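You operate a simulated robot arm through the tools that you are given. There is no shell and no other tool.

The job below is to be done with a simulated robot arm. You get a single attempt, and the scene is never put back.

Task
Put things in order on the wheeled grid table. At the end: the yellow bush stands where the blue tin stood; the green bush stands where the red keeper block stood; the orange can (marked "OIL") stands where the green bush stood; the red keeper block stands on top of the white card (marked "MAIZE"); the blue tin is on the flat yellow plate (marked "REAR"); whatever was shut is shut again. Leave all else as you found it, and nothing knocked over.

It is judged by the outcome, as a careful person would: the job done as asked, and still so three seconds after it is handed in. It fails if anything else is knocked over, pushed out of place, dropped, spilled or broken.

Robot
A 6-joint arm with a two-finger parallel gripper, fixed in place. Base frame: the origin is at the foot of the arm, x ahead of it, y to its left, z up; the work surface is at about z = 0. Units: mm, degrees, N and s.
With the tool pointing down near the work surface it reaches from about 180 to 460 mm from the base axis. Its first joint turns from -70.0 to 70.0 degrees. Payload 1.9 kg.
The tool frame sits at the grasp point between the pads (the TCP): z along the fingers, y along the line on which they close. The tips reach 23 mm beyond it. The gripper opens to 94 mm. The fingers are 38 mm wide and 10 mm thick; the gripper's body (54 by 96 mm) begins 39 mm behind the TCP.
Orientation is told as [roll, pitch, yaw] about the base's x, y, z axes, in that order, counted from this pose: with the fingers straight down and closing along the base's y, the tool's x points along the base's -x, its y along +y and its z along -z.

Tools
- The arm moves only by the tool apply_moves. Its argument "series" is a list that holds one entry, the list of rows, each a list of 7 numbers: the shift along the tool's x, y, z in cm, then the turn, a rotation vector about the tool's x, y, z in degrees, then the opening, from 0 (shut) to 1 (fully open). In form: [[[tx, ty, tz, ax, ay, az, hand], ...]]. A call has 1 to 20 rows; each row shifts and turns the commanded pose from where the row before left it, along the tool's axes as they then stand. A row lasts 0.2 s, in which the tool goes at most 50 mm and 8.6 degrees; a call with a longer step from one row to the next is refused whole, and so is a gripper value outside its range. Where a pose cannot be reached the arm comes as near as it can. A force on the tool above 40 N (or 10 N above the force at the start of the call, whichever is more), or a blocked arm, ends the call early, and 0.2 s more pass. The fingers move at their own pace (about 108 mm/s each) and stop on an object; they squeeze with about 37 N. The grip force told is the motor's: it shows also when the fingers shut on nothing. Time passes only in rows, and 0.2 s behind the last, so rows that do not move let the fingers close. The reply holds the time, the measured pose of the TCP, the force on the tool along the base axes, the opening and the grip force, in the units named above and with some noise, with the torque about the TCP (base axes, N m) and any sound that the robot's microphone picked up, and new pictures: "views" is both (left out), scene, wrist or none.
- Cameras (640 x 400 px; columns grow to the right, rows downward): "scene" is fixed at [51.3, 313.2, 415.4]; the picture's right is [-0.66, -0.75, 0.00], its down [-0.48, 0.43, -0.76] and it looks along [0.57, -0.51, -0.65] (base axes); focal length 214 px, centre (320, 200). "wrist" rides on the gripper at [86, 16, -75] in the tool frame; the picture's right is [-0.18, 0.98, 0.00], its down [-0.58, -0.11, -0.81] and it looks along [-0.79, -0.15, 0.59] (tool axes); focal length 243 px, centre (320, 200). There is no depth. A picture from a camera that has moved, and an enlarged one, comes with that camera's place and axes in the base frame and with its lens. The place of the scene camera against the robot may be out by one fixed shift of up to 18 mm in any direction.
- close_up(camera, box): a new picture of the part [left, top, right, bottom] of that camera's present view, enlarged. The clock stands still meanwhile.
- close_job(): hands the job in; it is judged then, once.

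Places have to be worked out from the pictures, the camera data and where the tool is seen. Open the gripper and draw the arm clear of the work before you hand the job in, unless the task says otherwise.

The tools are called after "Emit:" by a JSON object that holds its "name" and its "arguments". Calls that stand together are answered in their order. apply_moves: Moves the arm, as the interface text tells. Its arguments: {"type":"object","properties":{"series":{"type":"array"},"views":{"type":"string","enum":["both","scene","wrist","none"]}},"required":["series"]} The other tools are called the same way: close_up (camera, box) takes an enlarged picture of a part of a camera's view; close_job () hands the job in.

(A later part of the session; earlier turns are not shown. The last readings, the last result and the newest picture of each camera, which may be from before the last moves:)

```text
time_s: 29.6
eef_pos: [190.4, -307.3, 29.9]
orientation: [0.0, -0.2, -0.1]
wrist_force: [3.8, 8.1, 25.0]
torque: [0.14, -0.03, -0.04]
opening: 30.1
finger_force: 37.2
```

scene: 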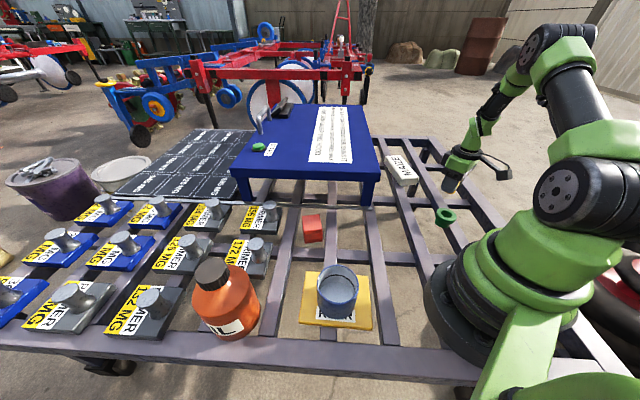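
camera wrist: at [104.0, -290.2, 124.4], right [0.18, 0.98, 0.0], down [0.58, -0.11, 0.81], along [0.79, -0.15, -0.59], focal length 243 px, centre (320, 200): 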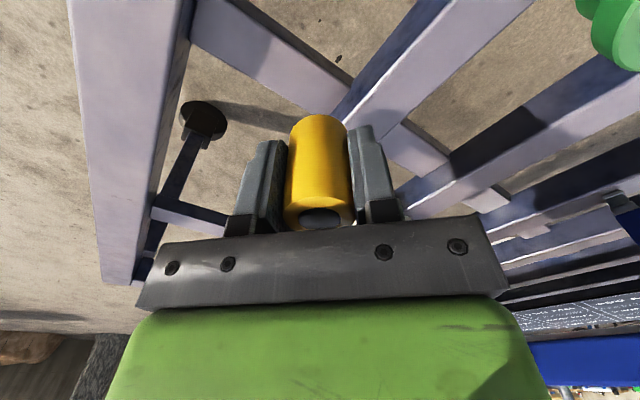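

Contact at 25 N, so the bush stands on the surface. I relieve 1 mm, open, and rise.

Emit:
{"name": "apply_moves", "arguments": {"series": [[[0, 0, -0.1, 0, 0, 0, 0], [0, 0, 0, 0, 0, 0, 0.5], [0, 0, 0, 0, 0, 0, 0.75], [0, 0, 0, 0, 0, 0, 0.75]]], "views": "wrist"}}

```text
time_s: 30.6
eef_pos: [190.0, -307.1, 29.3]
orientation: [0.2, -0.1, 0.0]
wrist_force: [0.0, -0.8, -0.2]
torque: [0.0, -0.01, -0.01]
opening: 70.6
finger_force: 0.0
camera wrist: at [102.8, -290.2, 105.8], right [0.18, 0.98, 0.0], down [0.58, -0.11, 0.81], along [0.79, -0.15, -0.59], focal length 243 px, centre (320, 200)
```

wrist: 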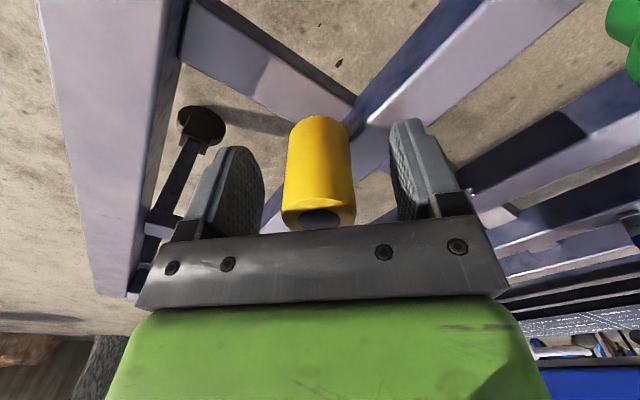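

The yellow bush stands in the tin's old place. I rise and go around to hover above the red block near (345,102) to measure it.

Emit:
{"name": "apply_moves", "arguments": {"series": [[[0, 0, -2, 0, 0, 0, 0.75], [0, 0, -3, 0, 0, 0, 0.75], [0, 0, -4, 0, 0, 0, 0.75], [0, 0, -4, 0, 0, 0, 0.75], [0, 0, -4, 0, 0, 0, 0.75], [-1.7625, 3.9625, 0, 0, 0, 0, 1], [-1.7625, 3.9625, 0, 0, 0, 0, 1], [-1.7625, 3.9625, 0, 0, 0, 0, 1], [-1.7625, 3.9625, 0, 0, 0, 0, 1], [-1.0, 3.75, 0, 0, 0, 0, 1], [-1.0, 3.75, 0, 0, 0, 0, 1], [-1.0, 3.75, 0, 0, 0, 0, 1], [-1.0, 3.75, 0, 0, 0, 0, 1], [-1.5, 3.4, 0, 0, 0, 0, 1], [-1.5, 3.4, 0, 0, 0, 0, 1], [-1.5, 3.4, 0, 0, 0, 0, 1], [0, 0, 0, 0, 0, 0, 1]]], "views": "both"}}

Emit:
{"name": "close_up", "arguments": {"camera": "wrist", "box": [250, 0, 390, 100]}}

```text
time_s: 34.2
eef_pos: [343.2, 104.7, 199.7]
orientation: [0.1, 0.0, 0.0]
wrist_force: [0.4, -1.3, -0.3]
torque: [-0.02, -0.01, -0.01]
opening: 94.2
finger_force: 0.0
camera wrist: at [256.8, 121.4, 276.4], right [0.18, 0.98, 0.0], down [0.58, -0.11, 0.81], along [0.79, -0.15, -0.59], focal length 243 px, centre (320, 200)
```

scene: 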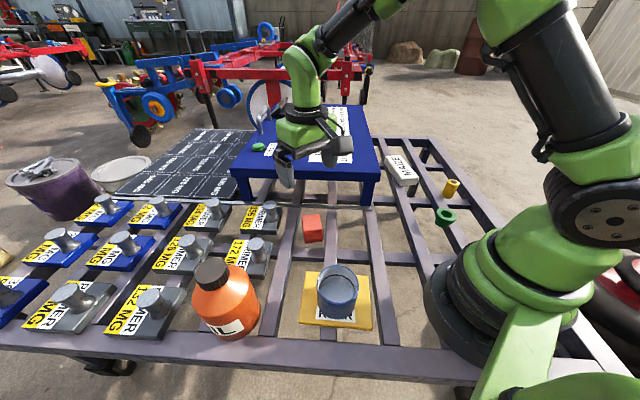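
wrist: 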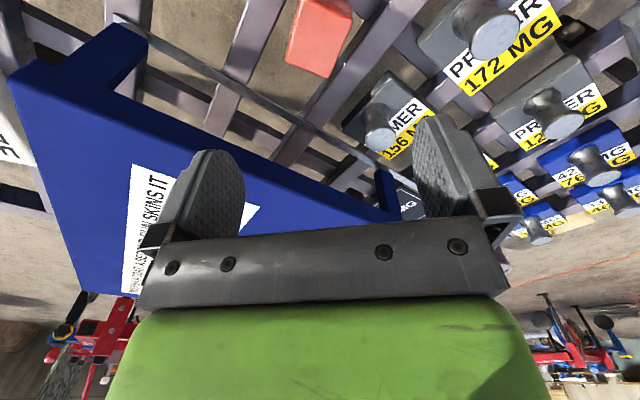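

```text
4.00 times, centred on (320, 50) of wrist
camera zoom: at [256.8, 121.4, 276.4], right [0.18, 0.98, 0.0], down [0.58, -0.11, 0.81], along [0.79, -0.15, -0.59], focal length 970 px, centre (320, 800)
```

zoom: 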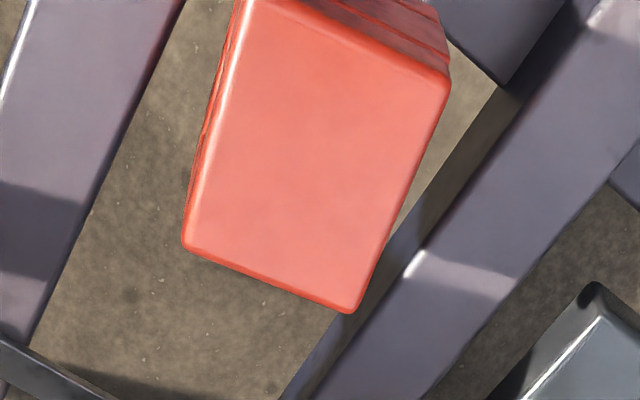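

The red block's top reads as about 43×50 mm, centred near (345,102) and turned about −30°, with its hole axis along about 60°. I turn the gripper −30.5° in yaw to close across the 43 mm flat faces, narrow the opening, and come down partway.

Emit:
{"name": "apply_moves", "arguments": {"series": [[[0, 0, 0, 0, 0, 7.625, 1], [0, 0, 0, 0, 0, 7.625, 1], [0, 0, 0, 0, 0, 7.625, 0.8], [0, 0, 0, 0, 0, 7.625, 0.8], [0, 0, 3.0, 0, 0, 0, 0.8], [0, 0, 3.0, 0, 0, 0, 0.8], [0, 0, 2.5, 0, 0, 0, 0.8], [0, 0, 0, 0, 0, 0, 0.8]]], "views": "both"}}

Emit:
{"name": "close_up", "arguments": {"camera": "wrist", "box": [240, 20, 400, 160]}}

```text
time_s: 36.0
eef_pos: [345.3, 102.7, 116.0]
orientation: [0.2, 0.1, -30.4]
wrist_force: [-0.6, 1.3, -0.1]
torque: [0.0, 0.01, 0.0]
opening: 75.1
finger_force: 0.0
camera wrist: at [278.1, 161.4, 191.7], right [0.66, 0.75, 0.0], down [0.44, -0.39, 0.81], along [0.61, -0.53, -0.59], focal length 243 px, centre (320, 200)
```

scene: 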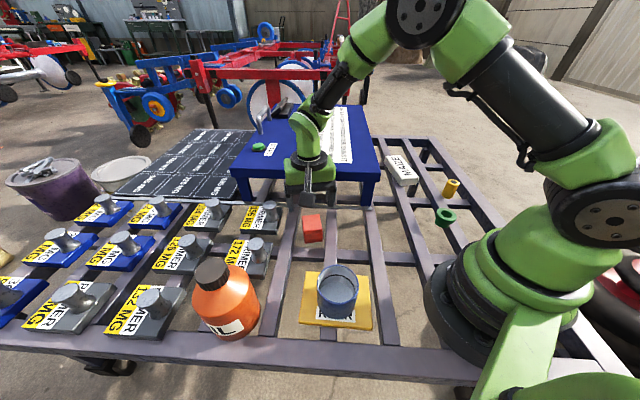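
wrist: 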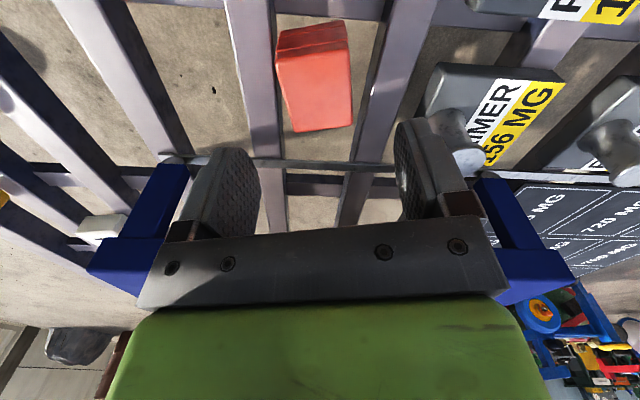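

```text
2.86 times, centred on (320, 90) of wrist
camera zoom: at [278.1, 161.4, 191.7], right [0.66, 0.75, 0.0], down [0.44, -0.39, 0.81], along [0.61, -0.53, -0.59], focal length 693 px, centre (320, 514)
```

zoom: 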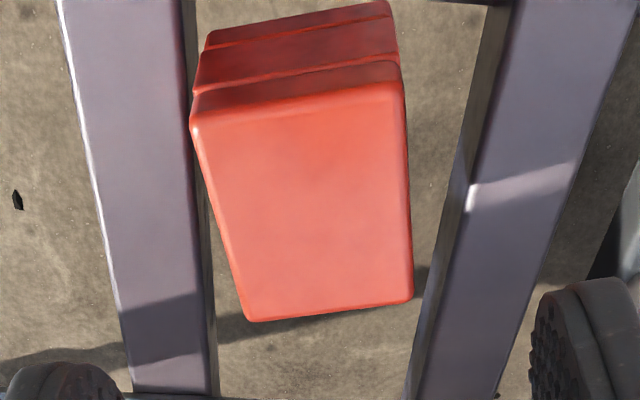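

The block reads 52×44×40 mm, centred about 2.7 mm ahead of and 2 mm beside the TCP, so its place is about (346,99). I correct, turn 1.5° more, and descend to z≈28.

Emit:
{"name": "apply_moves", "arguments": {"series": [[[-0.27, -0.2, 0, 0, 0, 1.5, 0.8], [0, 0, 3.0, 0, 0, 0, 0.8], [0, 0, 3.0, 0, 0, 0, 0.8], [0, 0, 1.8, 0, 0, 0, 0.8], [0, 0, 1.0, 0, 0, 0, 0.8], [0, 0, 0, 0, 0, 0, 0.8]]], "views": "wrist"}}

```text
time_s: 37.4
eef_pos: [346.3, 100.2, 29.0]
orientation: [0.3, -0.1, -32.1]
wrist_force: [-0.7, 0.4, -0.3]
torque: [-0.03, -0.01, 0.01]
opening: 75.1
finger_force: 0.0
camera wrist: at [281.1, 160.3, 105.1], right [0.68, 0.74, 0.0], down [0.43, -0.4, 0.81], along [0.59, -0.54, -0.59], focal length 243 px, centre (320, 200)
```

wrist: 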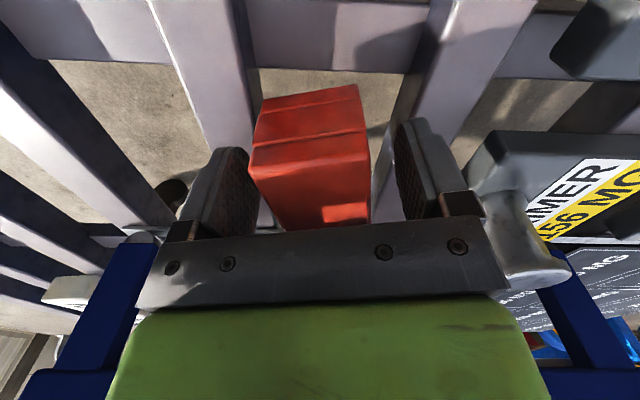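

The block is centred between the fingers once perspective is allowed for. I close on it, then lift.

Emit:
{"name": "apply_moves", "arguments": {"series": [[[0, 0, 0, 0, 0, 0, 0.6], [0, 0, 0, 0, 0, 0, 0.3], [0, 0, 0, 0, 0, 0, 0], [0, 0, 0, 0, 0, 0, 0]]], "views": "wrist"}}

```text
time_s: 38.4
eef_pos: [346.0, 100.2, 28.4]
orientation: [0.1, 0.1, -32.1]
wrist_force: [-0.5, -0.2, 0.4]
torque: [-0.12, 0.0, -0.02]
opening: 44.1
finger_force: 37.4
camera wrist: at [281.0, 160.2, 105.3], right [0.68, 0.74, 0.0], down [0.43, -0.4, 0.81], along [0.59, -0.54, -0.59], focal length 243 px, centre (320, 200)
```

wrist: 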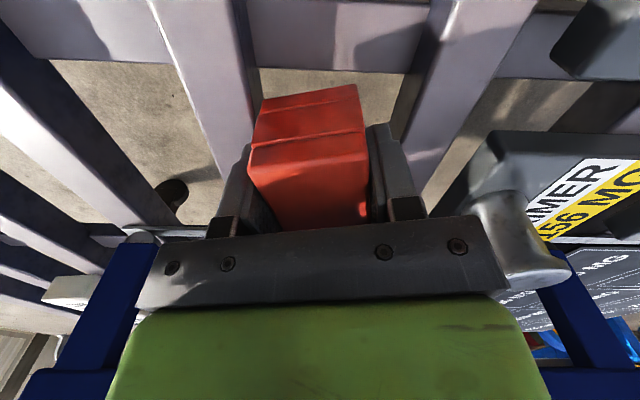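

The block is held at 44.1 mm. I lift it and check the hold.

Emit:
{"name": "apply_moves", "arguments": {"series": [[[0, 0, -0.5, 0, 0, 0, 0], [0, 0, -1.7, 0, 0, 0, 0], [0, 0, -4, 0, 0, 0, 0], [0, 0, -4, 0, 0, 0, 0], [0, 0, -4, 0, 0, 0, 0], [0, 0, -3, 0, 0, 0, 0], [0, 0, 0, 0, 0, 0, 0]]], "views": "both"}}

```text
time_s: 40.0
eef_pos: [346.3, 100.2, 203.8]
orientation: [0.1, 0.0, -32.0]
wrist_force: [-0.3, -0.2, -3.2]
torque: [0.0, -0.02, -0.01]
opening: 44.0
finger_force: 37.0
camera wrist: at [281.2, 160.9, 278.3], right [0.68, 0.74, 0.0], down [0.43, -0.4, 0.81], along [0.59, -0.54, -0.59], focal length 243 px, centre (320, 200)
```

scene: 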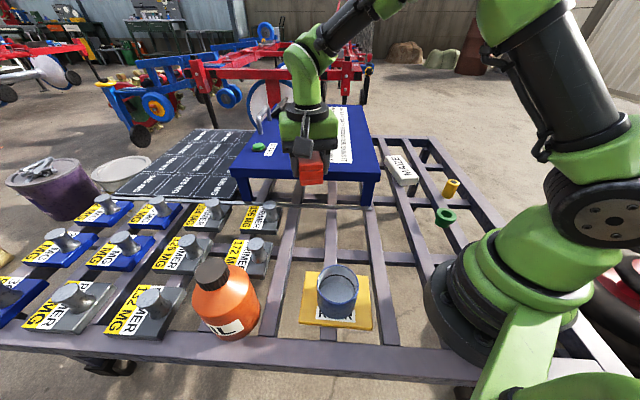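
wrist: 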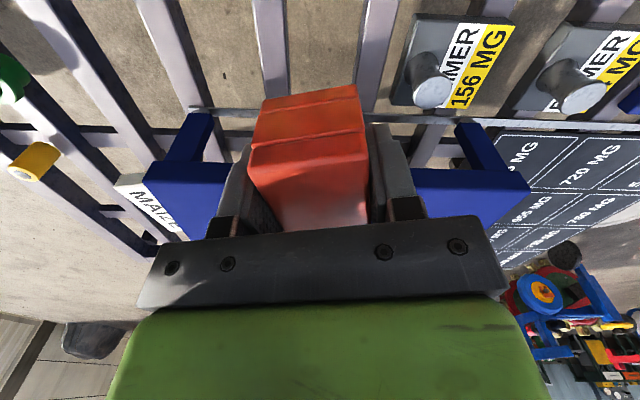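

The block is held securely at 3.2 N. I carry it around in front of the hood to above the near part of the white card.

Emit:
{"name": "apply_moves", "arguments": {"series": [[[-0.157, -3.79, 0, 0, 0, 0, 0], [-0.157, -3.79, 0, 0, 0, 0, 0], [-0.157, -3.79, 0, 0, 0, 0, 0], [-1.273, -3.923, 0, 0, 0, 0, 0], [-1.273, -3.923, 0, 0, 0, 0, 0], [-1.273, -3.923, 0, 0, 0, 0, 0], [-3.073, -2.403, 0, 0, 0, 0, 0], [-3.073, -2.403, 0, 0, 0, 0, 0], [-3.073, -2.403, 0, 0, 0, 0, 0], [-2.44, -1.545, 0, 0, 0, 0, 0], [-2.44, -1.545, 0, 0, 0, 0, 0], [0, 0, 0, 0, 0, 0, 0]]], "views": "both"}}

Emit:
{"name": "close_up", "arguments": {"camera": "wrist", "box": [220, 0, 420, 125]}}

```text
time_s: 42.6
eef_pos: [326.4, -281.2, 201.1]
orientation: [0.3, 0.1, -32.0]
wrist_force: [0.0, 0.0, -3.0]
torque: [0.01, 0.01, 0.0]
opening: 43.8
finger_force: 37.2
camera wrist: at [259.5, -220.5, 275.6], right [0.68, 0.74, 0.0], down [0.44, -0.4, 0.81], along [0.59, -0.54, -0.59], focal length 243 px, centre (320, 200)
```

scene: 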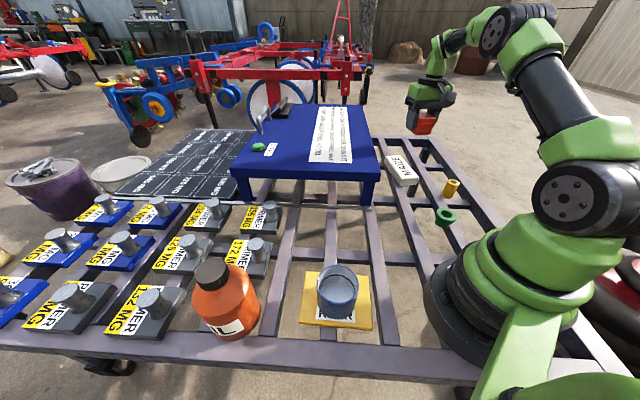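
wrist: 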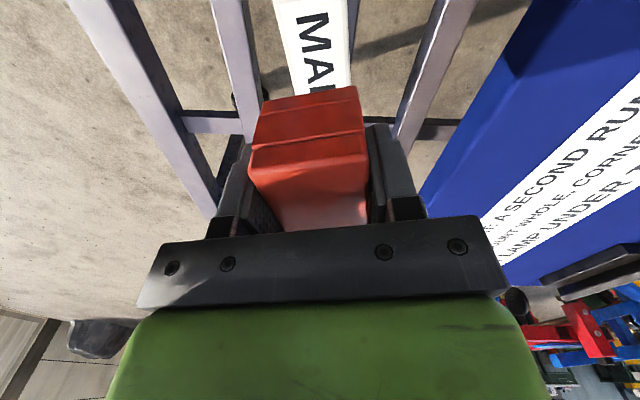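

```text
3.20 times, centred on (320, 62) of wrist
camera zoom: at [259.5, -220.5, 275.6], right [0.68, 0.74, 0.0], down [0.44, -0.4, 0.81], along [0.59, -0.54, -0.59], focal length 776 px, centre (320, 640)
```

zoom: 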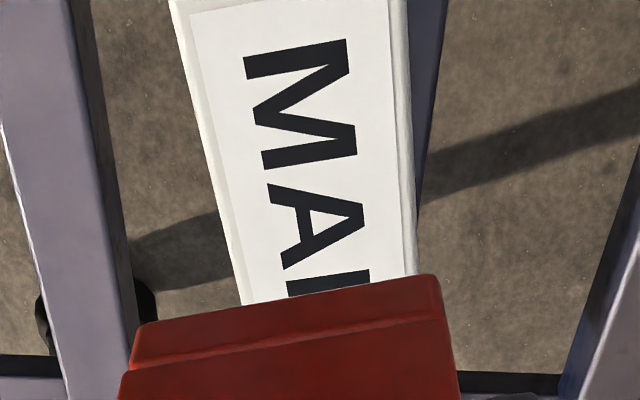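

The card's top spans about 60 mm under the block, with its axis at about −34.6°. I shift 14 mm further along the card and 6.5 mm sideways, turn 2.6° to align, and lower to about z=75 to look.

Emit:
{"name": "apply_moves", "arguments": {"series": [[[-0.7, -0.325, 0, 0, 0, 1.3, 0], [-0.7, -0.325, 0, 0, 0, 1.3, 0], [0, 0, 3.0, 0, 0, 0, 0], [0, 0, 3.0, 0, 0, 0, 0], [0, 0, 3.0, 0, 0, 0, 0], [0, 0, 2.5, 0, 0, 0, 0], [0, 0, 1.0, 0, 0, 0, 0], [0, 0, 0, 0, 0, 0, 0]]], "views": "both"}}

Emit:
{"name": "close_up", "arguments": {"camera": "scene", "box": [370, 120, 470, 200]}}

Emit:
{"name": "close_up", "arguments": {"camera": "wrist", "box": [200, 0, 440, 150]}}

```text
time_s: 44.4
eef_pos: [333.4, -293.2, 74.2]
orientation: [0.1, 0.0, -34.6]
wrist_force: [-0.1, -0.3, -3.1]
torque: [-0.03, -0.01, -0.02]
opening: 43.6
finger_force: 37.0
camera wrist: at [270.8, -229.2, 150.4], right [0.71, 0.7, 0.0], down [0.42, -0.42, 0.81], along [0.57, -0.57, -0.59], focal length 243 px, centre (320, 200)
```

scene: 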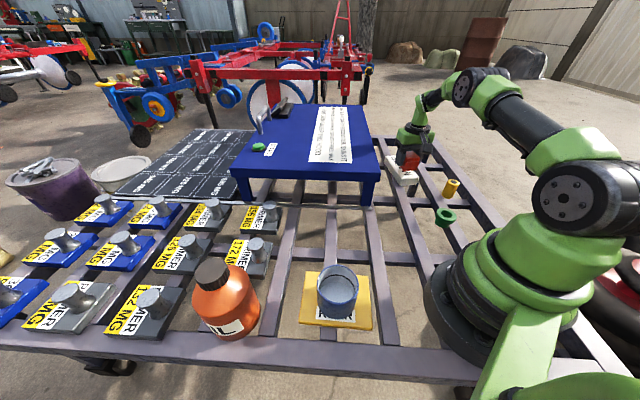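
wrist: 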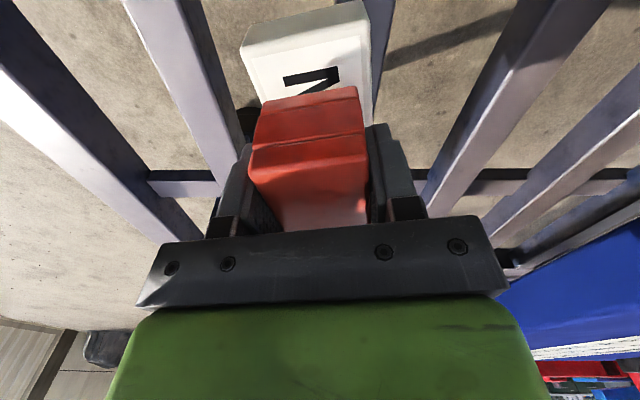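

```text
5.00 times, centred on (420, 160) of scene
camera zoom: at [51.3, 313.2, 415.4], right [-0.66, -0.75, 0.0], down [-0.48, 0.43, -0.76], along [0.57, -0.51, -0.65], focal length 1072 px, centre (-180, 400)
```

zoom: 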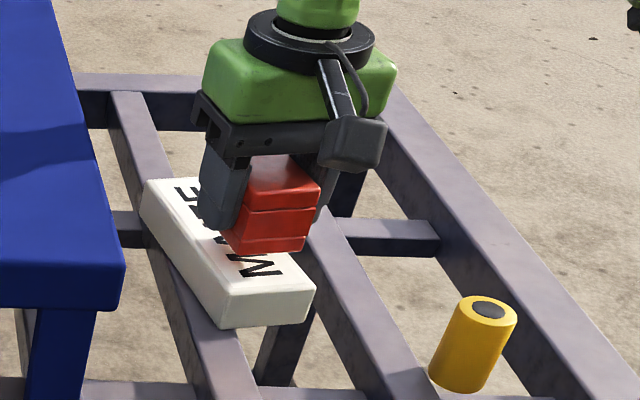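

```text
2.67 times, centred on (320, 75) of wrist
camera zoom: at [270.8, -229.2, 150.4], right [0.71, 0.7, 0.0], down [0.42, -0.42, 0.81], along [0.57, -0.57, -0.59], focal length 647 px, centre (320, 533)
```

zoom: 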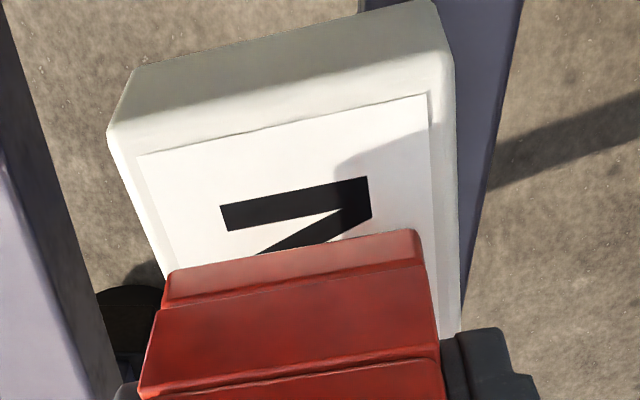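

The card reads 25 mm high and 59 mm wide, and the block is centred across it and 18 mm in from its near end. I lower to just above contact.

Emit:
{"name": "apply_moves", "arguments": {"series": [[[0, 0, 1.0, 0, 0, 0, 0], [0, 0, 0.7, 0, 0, 0, 0], [0, 0, 0, 0, 0, 0, 0]]], "views": "none"}}

```text
time_s: 45.2
eef_pos: [334.4, -292.7, 58.1]
orientation: [0.2, -0.2, -34.6]
wrist_force: [-3.8, 5.1, 24.1]
torque: [0.21, 0.54, -0.08]
opening: 43.9
finger_force: 36.8
```

Contact at z≈58 with 24 N, a bit earlier than expected. I check with pictures that the block rests on the card and nothing else touches.

Emit:
{"name": "apply_moves", "arguments": {"series": [[[0, 0, -0.1, 0, 0, 0, 0], [0, 0, 0, 0, 0, 0, 0]]], "views": "wrist"}}

Emit:
{"name": "close_up", "arguments": {"camera": "scene", "box": [375, 130, 455, 200]}}

```text
time_s: 45.8
eef_pos: [333.9, -293.8, 59.5]
orientation: [0.0, -0.2, -34.5]
wrist_force: [5.5, -4.1, 14.9]
torque: [-0.01, 0.13, -0.01]
opening: 44.0
finger_force: 36.6
camera wrist: at [271.0, -230.5, 134.8], right [0.71, 0.71, 0.0], down [0.41, -0.42, 0.81], along [0.57, -0.57, -0.59], focal length 243 px, centre (320, 200)
```

wrist: 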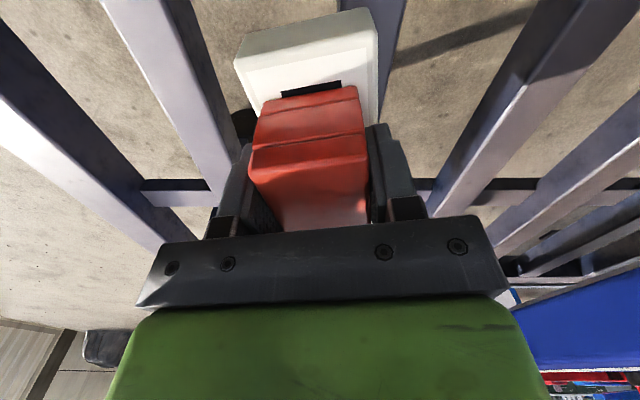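

```text
5.71 times, centred on (415, 165) of scene
camera zoom: at [51.2, 313.2, 415.3], right [-0.66, -0.75, 0.0], down [-0.48, 0.43, -0.76], along [0.57, -0.51, -0.65], focal length 1226 px, centre (-223, 400)
```

zoom: 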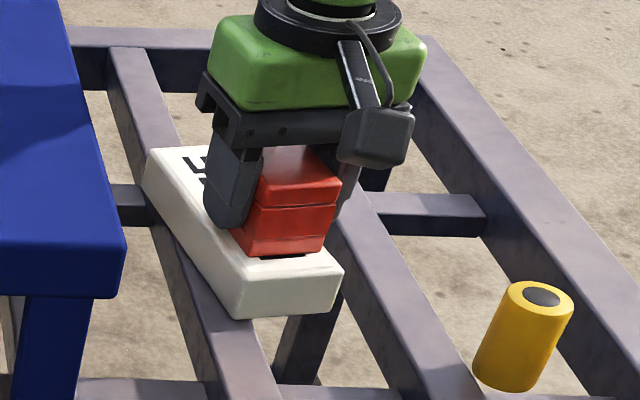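

The block sits on the card with some preload left. I ease up 1 mm more, then open moderately.

Emit:
{"name": "apply_moves", "arguments": {"series": [[[0, 0, -0.1, 0, 0, 0, 0], [0, 0, 0, 0, 0, 0, 0]]], "views": "none"}}

```text
time_s: 46.4
eef_pos: [333.1, -293.8, 60.0]
orientation: [0.2, 0.1, -34.6]
wrist_force: [2.6, -0.6, 10.1]
torque: [-0.27, -0.25, 0.06]
opening: 43.8
finger_force: 36.8
```

Emit:
{"name": "apply_moves", "arguments": {"series": [[[0, 0, -0.1, 0, 0, 0, 0], [0, 0, 0, 0, 0, 0, 0]]], "views": "none"}}

```text
time_s: 47.0
eef_pos: [333.2, -292.8, 60.3]
orientation: [0.2, 0.2, -34.5]
wrist_force: [0.0, 0.1, -3.9]
torque: [-0.01, -0.01, -0.02]
opening: 43.7
finger_force: 36.7
```

The block is now just lifted (−3.9 N), so contact lies within 1 mm. I lower 0.7 mm and open the fingers.

Emit:
{"name": "apply_moves", "arguments": {"series": [[[0, 0, 0.07, 0, 0, 0, 0], [0, 0, 0, 0, 0, 0, 0], [0, 0, 0, 0, 0, 0, 0.6], [0, 0, 0, 0, 0, 0, 0.75], [0, 0, 0, 0, 0, 0, 0.75]]], "views": "both"}}

Emit:
{"name": "close_up", "arguments": {"camera": "scene", "box": [375, 130, 455, 200]}}

```text
time_s: 48.2
eef_pos: [334.0, -292.5, 59.9]
orientation: [0.1, 0.0, -34.6]
wrist_force: [-0.2, -0.6, 0.7]
torque: [-0.01, 0.02, -0.02]
opening: 70.6
finger_force: 0.1
camera wrist: at [271.7, -230.2, 135.6], right [0.71, 0.7, 0.0], down [0.42, -0.42, 0.81], along [0.57, -0.57, -0.59], focal length 243 px, centre (320, 200)
```

scene: 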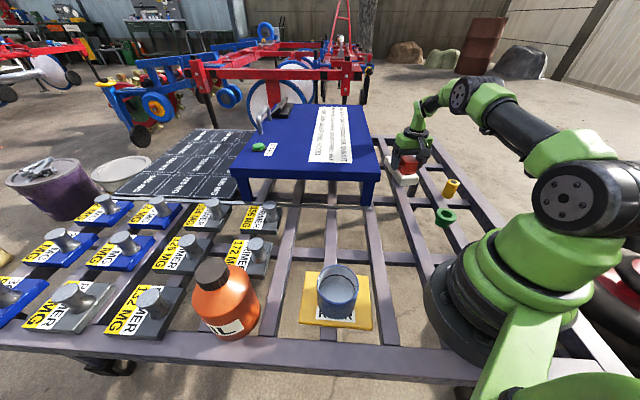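
wrist: 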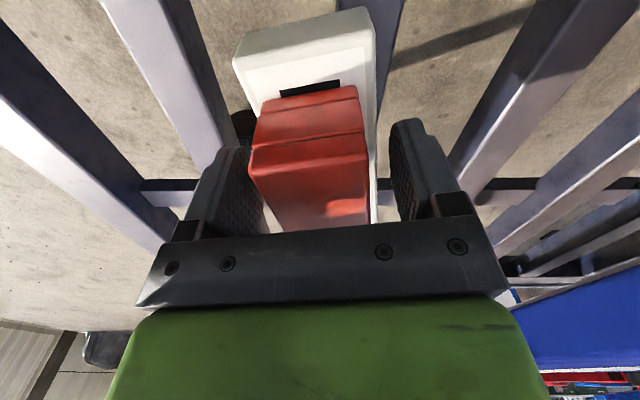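

```text
5.71 times, centred on (415, 165) of scene
camera zoom: at [51.3, 313.2, 415.4], right [-0.66, -0.75, 0.0], down [-0.48, 0.43, -0.76], along [0.57, -0.51, -0.65], focal length 1226 px, centre (-223, 400)
```

zoom: 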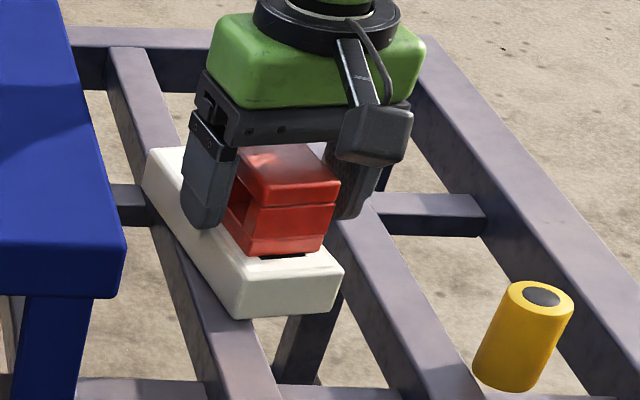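

The red block stands on the card, and the card hasn't moved. I rise, move to above the green bush near (150,-180), and turn the gripper back to yaw 0.

Emit:
{"name": "apply_moves", "arguments": {"series": [[[0, 0, -2, 0, 0, 0, 0.75], [0, 0, -4, 0, 0, 0, 0.75], [0, 0, -4, 0, 0, 0, 0.75], [0, 0, -4, 0, 0, 0, 0.75], [3.597, -0.173, 0, 0, 0, 0, 1], [3.597, -0.173, 0, 0, 0, 0, 1], [3.597, -0.173, 0, 0, 0, 0, 1], [3.597, -0.173, 0, 0, 0, 0, 1], [3.597, -0.173, 0, 0, 0, 0, 1], [3.597, -0.173, 0, 0, 0, 0, 1], [0, 0, 0, 0, 0, -6.92, 1], [0, 0, 0, 0, 0, -6.92, 1], [0, 0, 0, 0, 0, -6.92, 1], [0, 0, 0, 0, 0, -6.92, 1], [0, 0, 0, 0, 0, -6.92, 1], [0, 0, 0, 0, 0, 0, 1]]], "views": "both"}}

Emit:
{"name": "close_up", "arguments": {"camera": "wrist", "box": [240, 0, 400, 100]}}

Emit:
{"name": "close_up", "arguments": {"camera": "scene", "box": [370, 130, 480, 235]}}

```text
time_s: 51.6
eef_pos: [149.7, -179.8, 199.8]
orientation: [0.1, -0.1, 0.1]
wrist_force: [0.1, -0.1, -0.9]
torque: [-0.03, 0.0, 0.01]
opening: 94.2
finger_force: 0.0
camera wrist: at [62.8, -162.8, 275.8], right [0.18, 0.98, 0.0], down [0.58, -0.11, 0.81], along [0.79, -0.15, -0.59], focal length 243 px, centre (320, 200)
```

scene: 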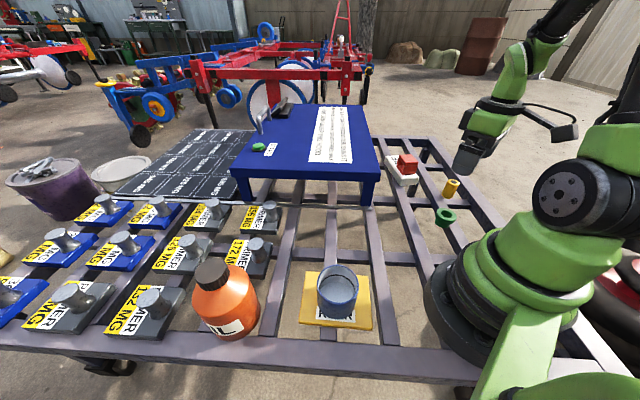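
wrist: 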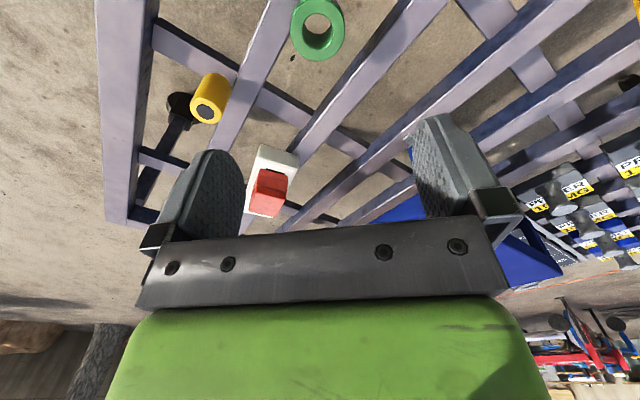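

```text
4.00 times, centred on (320, 50) of wrist
camera zoom: at [62.8, -162.8, 275.8], right [0.18, 0.98, 0.0], down [0.58, -0.11, 0.81], along [0.79, -0.15, -0.59], focal length 970 px, centre (320, 800)
```

zoom: 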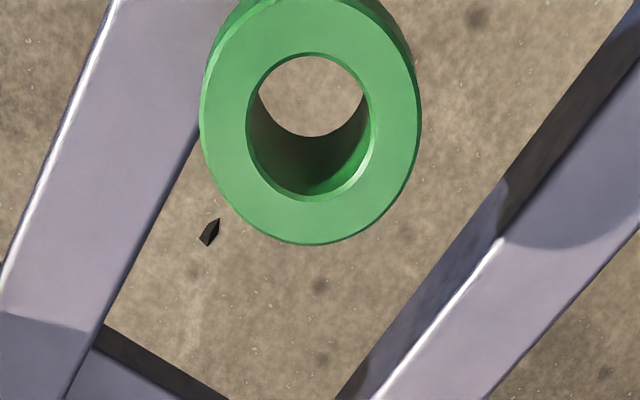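

```text
3.81 times, centred on (425, 182) of scene
camera zoom: at [51.3, 313.2, 415.4], right [-0.66, -0.75, 0.0], down [-0.48, 0.43, -0.76], along [0.57, -0.51, -0.65], focal length 817 px, centre (-80, 267)
```

zoom: 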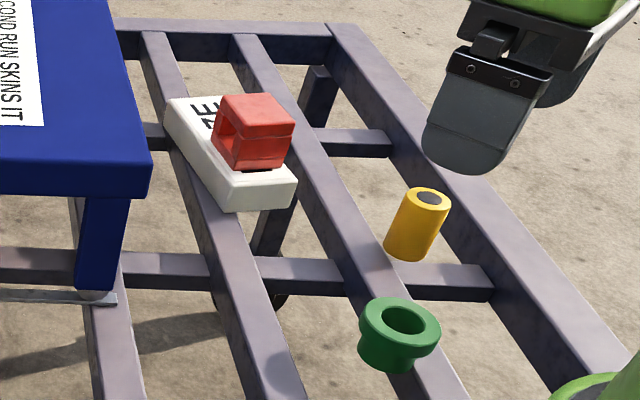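

The green bush has a flange about 48 mm wide with a hole, centred near (146.5,-180.5). I come down partway for a finer look.

Emit:
{"name": "apply_moves", "arguments": {"series": [[[0.3, -0.05, 0, 0, 0, 0, 0.85], [0, 0, 3.0, 0, 0, 0, 0.85], [0, 0, 3.0, 0, 0, 0, 0.85], [0, 0, 3.0, 0, 0, 0, 0.85], [0, 0, 0, 0, 0, 0, 0.85]]], "views": "wrist"}}

Emit:
{"name": "close_up", "arguments": {"camera": "wrist", "box": [240, 20, 400, 140]}}

```text
time_s: 52.8
eef_pos: [146.1, -180.4, 111.0]
orientation: [0.1, -0.1, 0.0]
wrist_force: [-0.7, 0.1, 0.2]
torque: [0.0, -0.01, -0.01]
opening: 79.9
finger_force: 0.0
camera wrist: at [59.0, -163.0, 186.1], right [0.18, 0.98, 0.0], down [0.58, -0.11, 0.81], along [0.79, -0.15, -0.59], focal length 243 px, centre (320, 200)
```

wrist: 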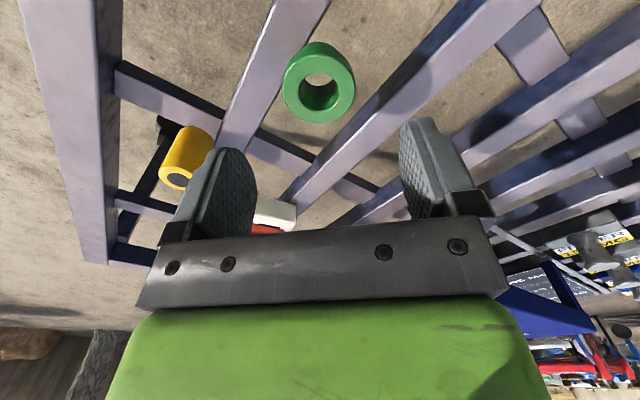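

```text
3.33 times, centred on (320, 80) of wrist
camera zoom: at [59.0, -163.0, 186.1], right [0.18, 0.98, 0.0], down [0.58, -0.11, 0.81], along [0.79, -0.15, -0.59], focal length 809 px, centre (320, 600)
```

zoom: 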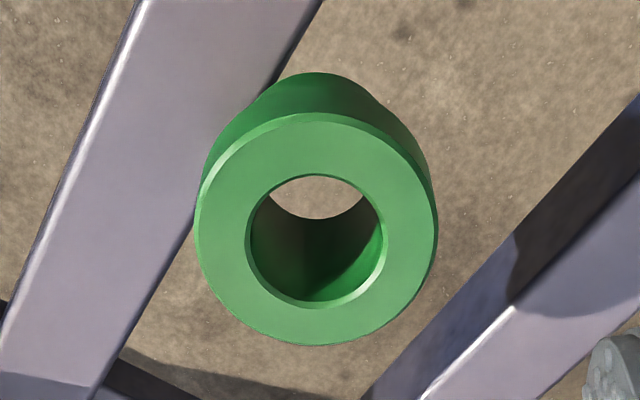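

The green bush is centred within 1–2 mm of the TCP, about 33 mm tall. I descend to z≈27 around the flange and close.

Emit:
{"name": "apply_moves", "arguments": {"series": [[[-0.05, -0.05, 2.5, 0, 0, 0, 0.85], [0, 0, 2.5, 0, 0, 0, 0.85], [0, 0, 2.3, 0, 0, 0, 0.85], [0, 0, 1.05, 0, 0, 0, 0.85], [0, 0, 0, 0, 0, 0, 0.85]]], "views": "wrist"}}

```text
time_s: 54.0
eef_pos: [146.7, -179.8, 26.6]
orientation: [0.1, -0.1, 0.0]
wrist_force: [-0.2, 0.0, 0.4]
torque: [0.03, 0.0, -0.01]
opening: 79.8
finger_force: 0.1
camera wrist: at [60.4, -163.1, 101.4], right [0.18, 0.98, 0.0], down [0.58, -0.11, 0.81], along [0.79, -0.15, -0.59], focal length 243 px, centre (320, 200)
```

wrist: 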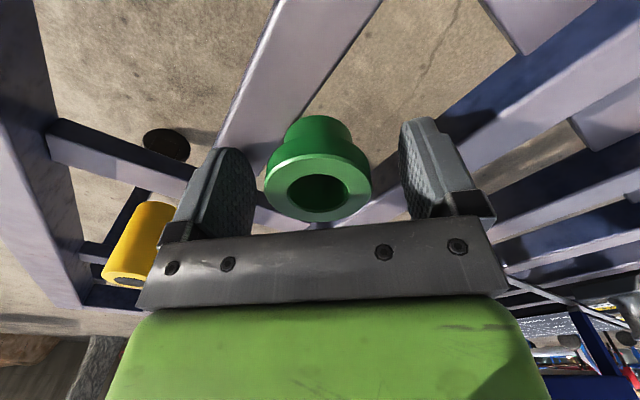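

The flange is centred between the fingers. I close.

Emit:
{"name": "apply_moves", "arguments": {"series": [[[0, 0, 0, 0, 0, 0, 0.65], [0, 0, 0, 0, 0, 0, 0.4], [0, 0, 0, 0, 0, 0, 0], [0, 0, 0, 0, 0, 0, 0]]], "views": "wrist"}}

```text
time_s: 55.0
eef_pos: [148.0, -179.9, 25.8]
orientation: [0.1, -0.1, -0.1]
wrist_force: [0.2, 0.3, -0.4]
torque: [0.0, 0.01, -0.01]
opening: 46.2
finger_force: 36.7
camera wrist: at [60.4, -163.1, 101.6], right [0.18, 0.98, 0.0], down [0.58, -0.11, 0.81], along [0.79, -0.15, -0.59], focal length 243 px, centre (320, 200)
```

wrist: 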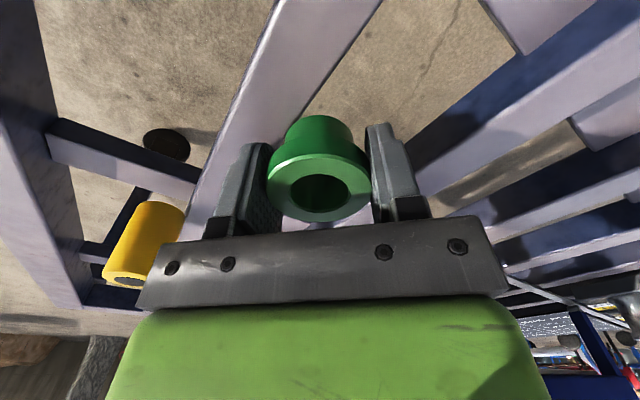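

The green bush is gripped at 46.2 mm; its old place is about (147,-181). I lift it and carry it to above the red block's old place at (346,99).

Emit:
{"name": "apply_moves", "arguments": {"series": [[[0, 0, -0.5, 0, 0, 0, 0], [0, 0, -1.5, 0, 0, 0, 0], [0, 0, -4, 0, 0, 0, 0], [0, 0, -4, 0, 0, 0, 0], [0, 0, -5, 0, 0, 0, 0], [-3.083, 2.033, 0, 0, 0, 0, 0], [-3.083, 2.033, 0, 0, 0, 0, 0], [-3.083, 2.033, 0, 0, 0, 0, 0], [-1.333, 4.0, 0, 0, 0, 0, 0], [-1.333, 4.0, 0, 0, 0, 0, 0], [-1.333, 4.0, 0, 0, 0, 0, 0], [-2.21, 3.297, 0, 0, 0, 0, 0], [-2.21, 3.297, 0, 0, 0, 0, 0], [-2.21, 3.297, 0, 0, 0, 0, 0], [0, 0, 0, 0, 0, 0, 0]]], "views": "both"}}

```text
time_s: 58.2
eef_pos: [346.7, 102.3, 176.3]
orientation: [0.0, -0.1, 0.0]
wrist_force: [-0.4, 0.6, 0.1]
torque: [-0.01, -0.01, 0.01]
opening: 46.3
finger_force: 37.1
camera wrist: at [260.0, 119.0, 252.3], right [0.18, 0.98, 0.0], down [0.58, -0.11, 0.81], along [0.79, -0.15, -0.59], focal length 243 px, centre (320, 200)
```

scene: 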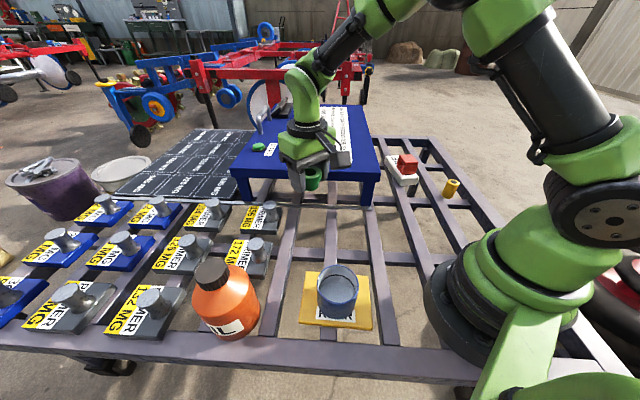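
wrist: 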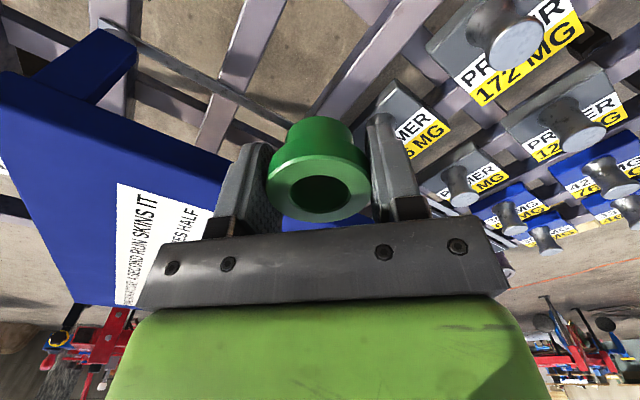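

The bush is over the target; readings show y about 2 mm high compared with the red block's grasp (346.2,100.2). I lower partway and read again.

Emit:
{"name": "apply_moves", "arguments": {"series": [[[0, 0, 3.0, 0, 0, 0, 0], [0, 0, 3.0, 0, 0, 0, 0], [0, 0, 3.0, 0, 0, 0, 0], [0, 0, 2.0, 0, 0, 0, 0], [0, 0, 0, 0, 0, 0, 0], [0, 0, 0, 0, 0, 0, 0]]], "views": "both"}}

Emit:
{"name": "close_up", "arguments": {"camera": "scene", "box": [260, 170, 360, 260]}}

```text
time_s: 59.6
eef_pos: [347.2, 99.4, 67.0]
orientation: [0.1, -0.1, -0.1]
wrist_force: [0.5, 0.3, 0.4]
torque: [0.01, 0.0, 0.02]
opening: 46.1
finger_force: 36.8
camera wrist: at [260.1, 116.1, 142.9], right [0.18, 0.98, 0.0], down [0.58, -0.11, 0.81], along [0.79, -0.15, -0.59], focal length 243 px, centre (320, 200)
```

scene: 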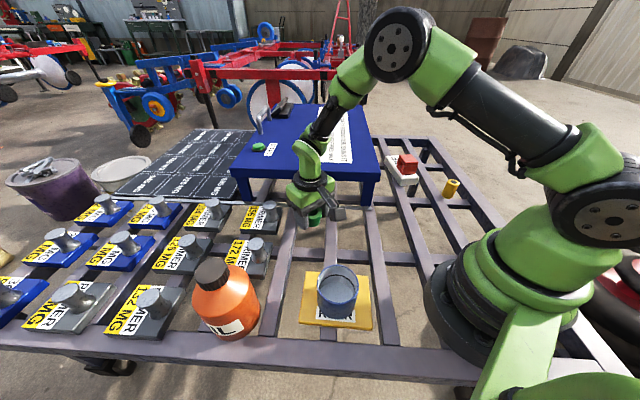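
wrist: 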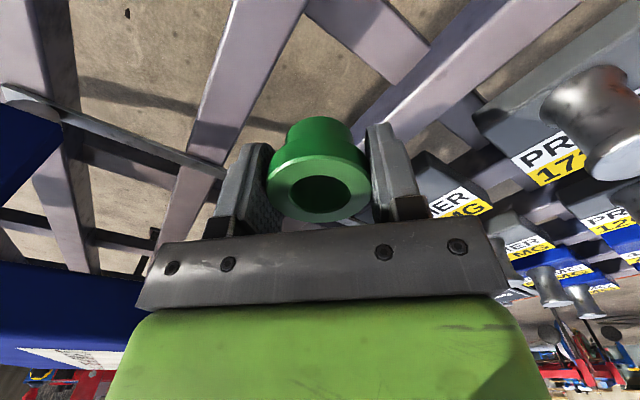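

```text
4.44 times, centred on (310, 215) of scene
camera zoom: at [51.3, 313.2, 415.3], right [-0.66, -0.75, 0.0], down [-0.48, 0.43, -0.76], along [0.57, -0.51, -0.65], focal length 953 px, centre (364, 133)
```

zoom: 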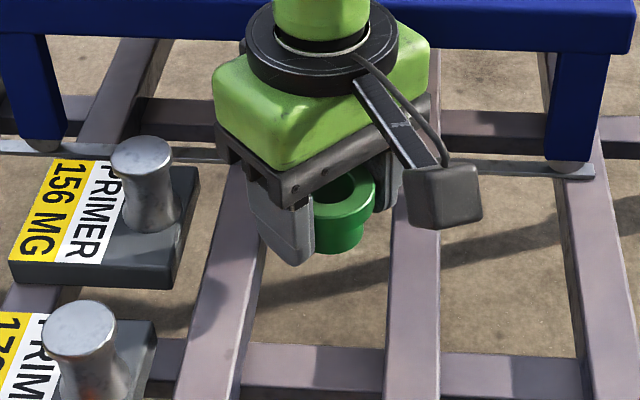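

The reading is now (347,99), on target, with weights clear of the fingers. I lower to about 5 mm above the surface.

Emit:
{"name": "apply_moves", "arguments": {"series": [[[0, 0, 1.5, 0, 0, 0, 0], [0, 0, 1.3, 0, 0, 0, 0], [0, 0, 0.7, 0, 0, 0, 0], [0, 0, 0, 0, 0, 0, 0]]], "views": "none"}}

```text
time_s: 60.6
eef_pos: [346.1, 100.7, 33.1]
orientation: [0.1, -0.2, -0.1]
wrist_force: [0.1, -0.2, -0.8]
torque: [0.02, -0.03, -0.02]
opening: 46.0
finger_force: 37.1
```

No contact yet. I step down another 3 mm.

Emit:
{"name": "apply_moves", "arguments": {"series": [[[0, 0, 0.15, 0, 0, 0, 0], [0, 0, 0.15, 0, 0, 0, 0], [0, 0, 0, 0, 0, 0, 0]]], "views": "none"}}

```text
time_s: 61.4
eef_pos: [346.6, 98.6, 29.2]
orientation: [0.1, -0.1, 0.1]
wrist_force: [0.8, -0.3, -0.9]
torque: [0.01, -0.01, -0.02]
opening: 46.1
finger_force: 36.9
```

Still free. I step down 1 mm more at a time.

Emit:
{"name": "apply_moves", "arguments": {"series": [[[0, 0, 0.1, 0, 0, 0, 0], [0, 0, 0, 0, 0, 0, 0]]], "views": "none"}}

```text
time_s: 62.0
eef_pos: [346.6, 99.7, 29.5]
orientation: [0.2, -0.1, 0.0]
wrist_force: [-0.5, 0.5, -0.2]
torque: [0.02, 0.06, -0.02]
opening: 46.3
finger_force: 36.8
```

No contact yet at commanded z≈28. One more millimetre.

Emit:
{"name": "apply_moves", "arguments": {"series": [[[0, 0, 0.1, 0, 0, 0, 0], [0, 0, 0, 0, 0, 0, 0]]], "views": "none"}}

```text
time_s: 62.6
eef_pos: [346.4, 99.1, 28.5]
orientation: [0.1, -0.1, -0.1]
wrist_force: [0.7, 0.4, 0.3]
torque: [-0.01, 0.01, 0.01]
opening: 46.2
finger_force: 36.5
```

Force is near zero at z≈27, about at the surface. One more 0.7 mm step to confirm contact.

Emit:
{"name": "apply_moves", "arguments": {"series": [[[0, 0, 0.07, 0, 0, 0, 0], [0, 0, 0, 0, 0, 0, 0]]], "views": "none"}}

```text
time_s: 63.2
eef_pos: [346.0, 98.5, 26.9]
orientation: [0.1, 0.0, 0.0]
wrist_force: [-0.4, -0.4, -0.6]
torque: [-0.01, -0.03, 0.01]
opening: 46.1
finger_force: 37.2
```

Still no contact. One more millimetre.

Emit:
{"name": "apply_moves", "arguments": {"series": [[[0, 0, 0.1, 0, 0, 0, 0], [0, 0, 0, 0, 0, 0, 0]]], "views": "none"}}

```text
time_s: 63.8
eef_pos: [344.8, 101.5, 25.5]
orientation: [0.0, 0.0, -0.1]
wrist_force: [-2.2, -0.1, 9.5]
torque: [-0.08, 0.06, -0.05]
opening: 46.3
finger_force: 36.9
```

Contact at 9.5 N. The bush rests on the surface, so I open and check.

Emit:
{"name": "apply_moves", "arguments": {"series": [[[0, 0, -0.05, 0, 0, 0, 0], [0, 0, 0, 0, 0, 0, 0.6], [0, 0, 0, 0, 0, 0, 0.75], [0, 0, 0, 0, 0, 0, 0.75]]], "views": "wrist"}}

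```text
time_s: 64.8
eef_pos: [346.7, 100.0, 25.7]
orientation: [0.2, -0.2, 0.0]
wrist_force: [0.0, -0.1, 0.3]
torque: [-0.01, -0.02, 0.02]
opening: 70.8
finger_force: 0.1
camera wrist: at [258.8, 116.8, 101.6], right [0.18, 0.98, 0.0], down [0.58, -0.11, 0.81], along [0.79, -0.15, -0.59], focal length 243 px, centre (320, 200)
```

wrist: 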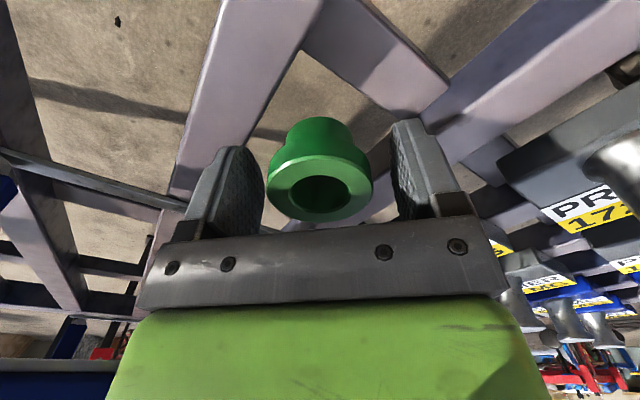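

The green bush stands released where the red block was. I rise well above the can's height and move over toward the orange can near (286,325) to measure it.

Emit:
{"name": "apply_moves", "arguments": {"series": [[[0, 0, -2, 0, 0, 0, 0.75], [0, 0, -4.5, 0, 0, 0, 0.75], [0, 0, -4.5, 0, 0, 0, 0.75], [0, 0, -4.5, 0, 0, 0, 1], [0, 0, -4.5, 0, 0, 0, 1], [0, 0, -3, 0, 0, 0, 1], [1.2, 4.4, 0, 0, 0, 0, 1], [1.2, 4.4, 0, 0, 0, 0, 1], [1.2, 4.4, 0, 0, 0, 0, 1], [1.2, 4.4, 0, 0, 0, 0, 1], [1.2, 4.4, 0, 0, 0, 0, 1], [0, 0, 0, 0, 0, 0, 1]]], "views": "both"}}

```text
time_s: 67.4
eef_pos: [285.5, 317.2, 257.5]
orientation: [0.1, -0.1, 0.0]
wrist_force: [0.2, -0.1, -0.8]
torque: [0.0, -0.01, -0.03]
opening: 94.0
finger_force: 0.1
camera wrist: at [198.3, 335.5, 332.4], right [0.18, 0.98, 0.0], down [0.58, -0.11, 0.81], along [0.79, -0.15, -0.59], focal length 243 px, centre (320, 200)
```

scene: 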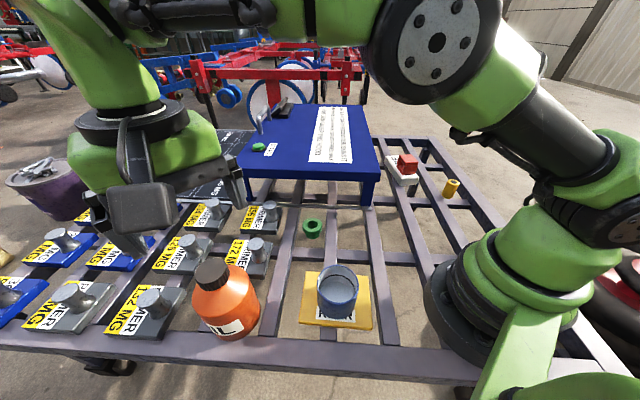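
wrist: 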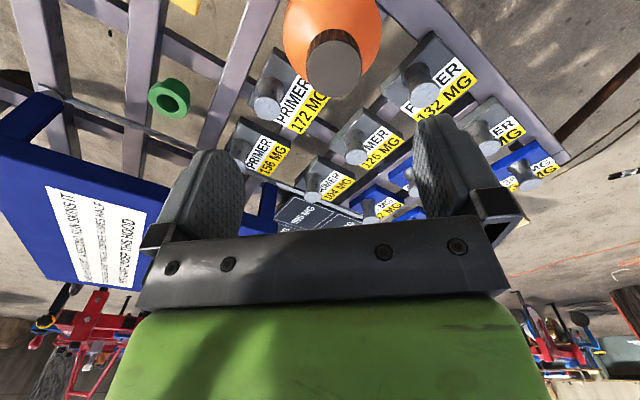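

Emit:
{"name": "close_up", "arguments": {"camera": "wrist", "box": [230, 0, 430, 125]}}

Emit:
{"name": "close_up", "arguments": {"camera": "scene", "box": [180, 250, 280, 350]}}

```text
3.20 times, centred on (330, 62) of wrist
camera zoom: at [198.3, 335.5, 332.4], right [0.18, 0.98, 0.0], down [0.58, -0.11, 0.81], along [0.79, -0.15, -0.59], focal length 776 px, centre (288, 640)
```

zoom: 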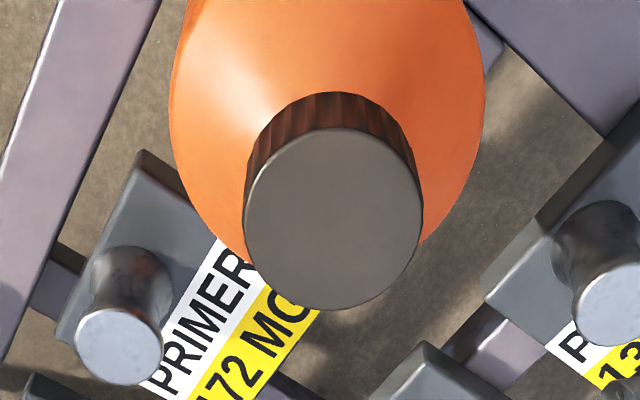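

```text
4.00 times, centred on (230, 300) of scene
camera zoom: at [51.2, 313.2, 415.3], right [-0.66, -0.75, 0.0], down [-0.48, 0.43, -0.76], along [0.57, -0.51, -0.65], focal length 858 px, centre (680, -200)
```

zoom: 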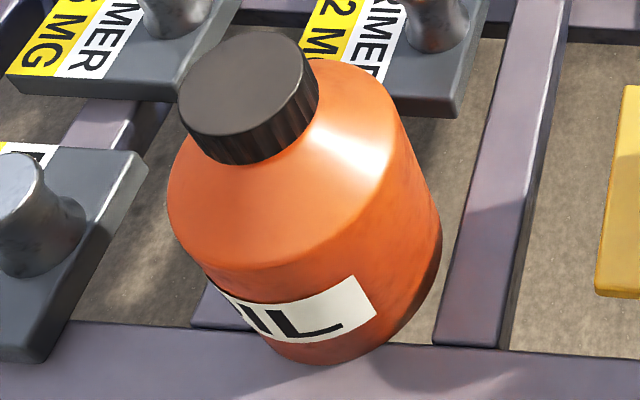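

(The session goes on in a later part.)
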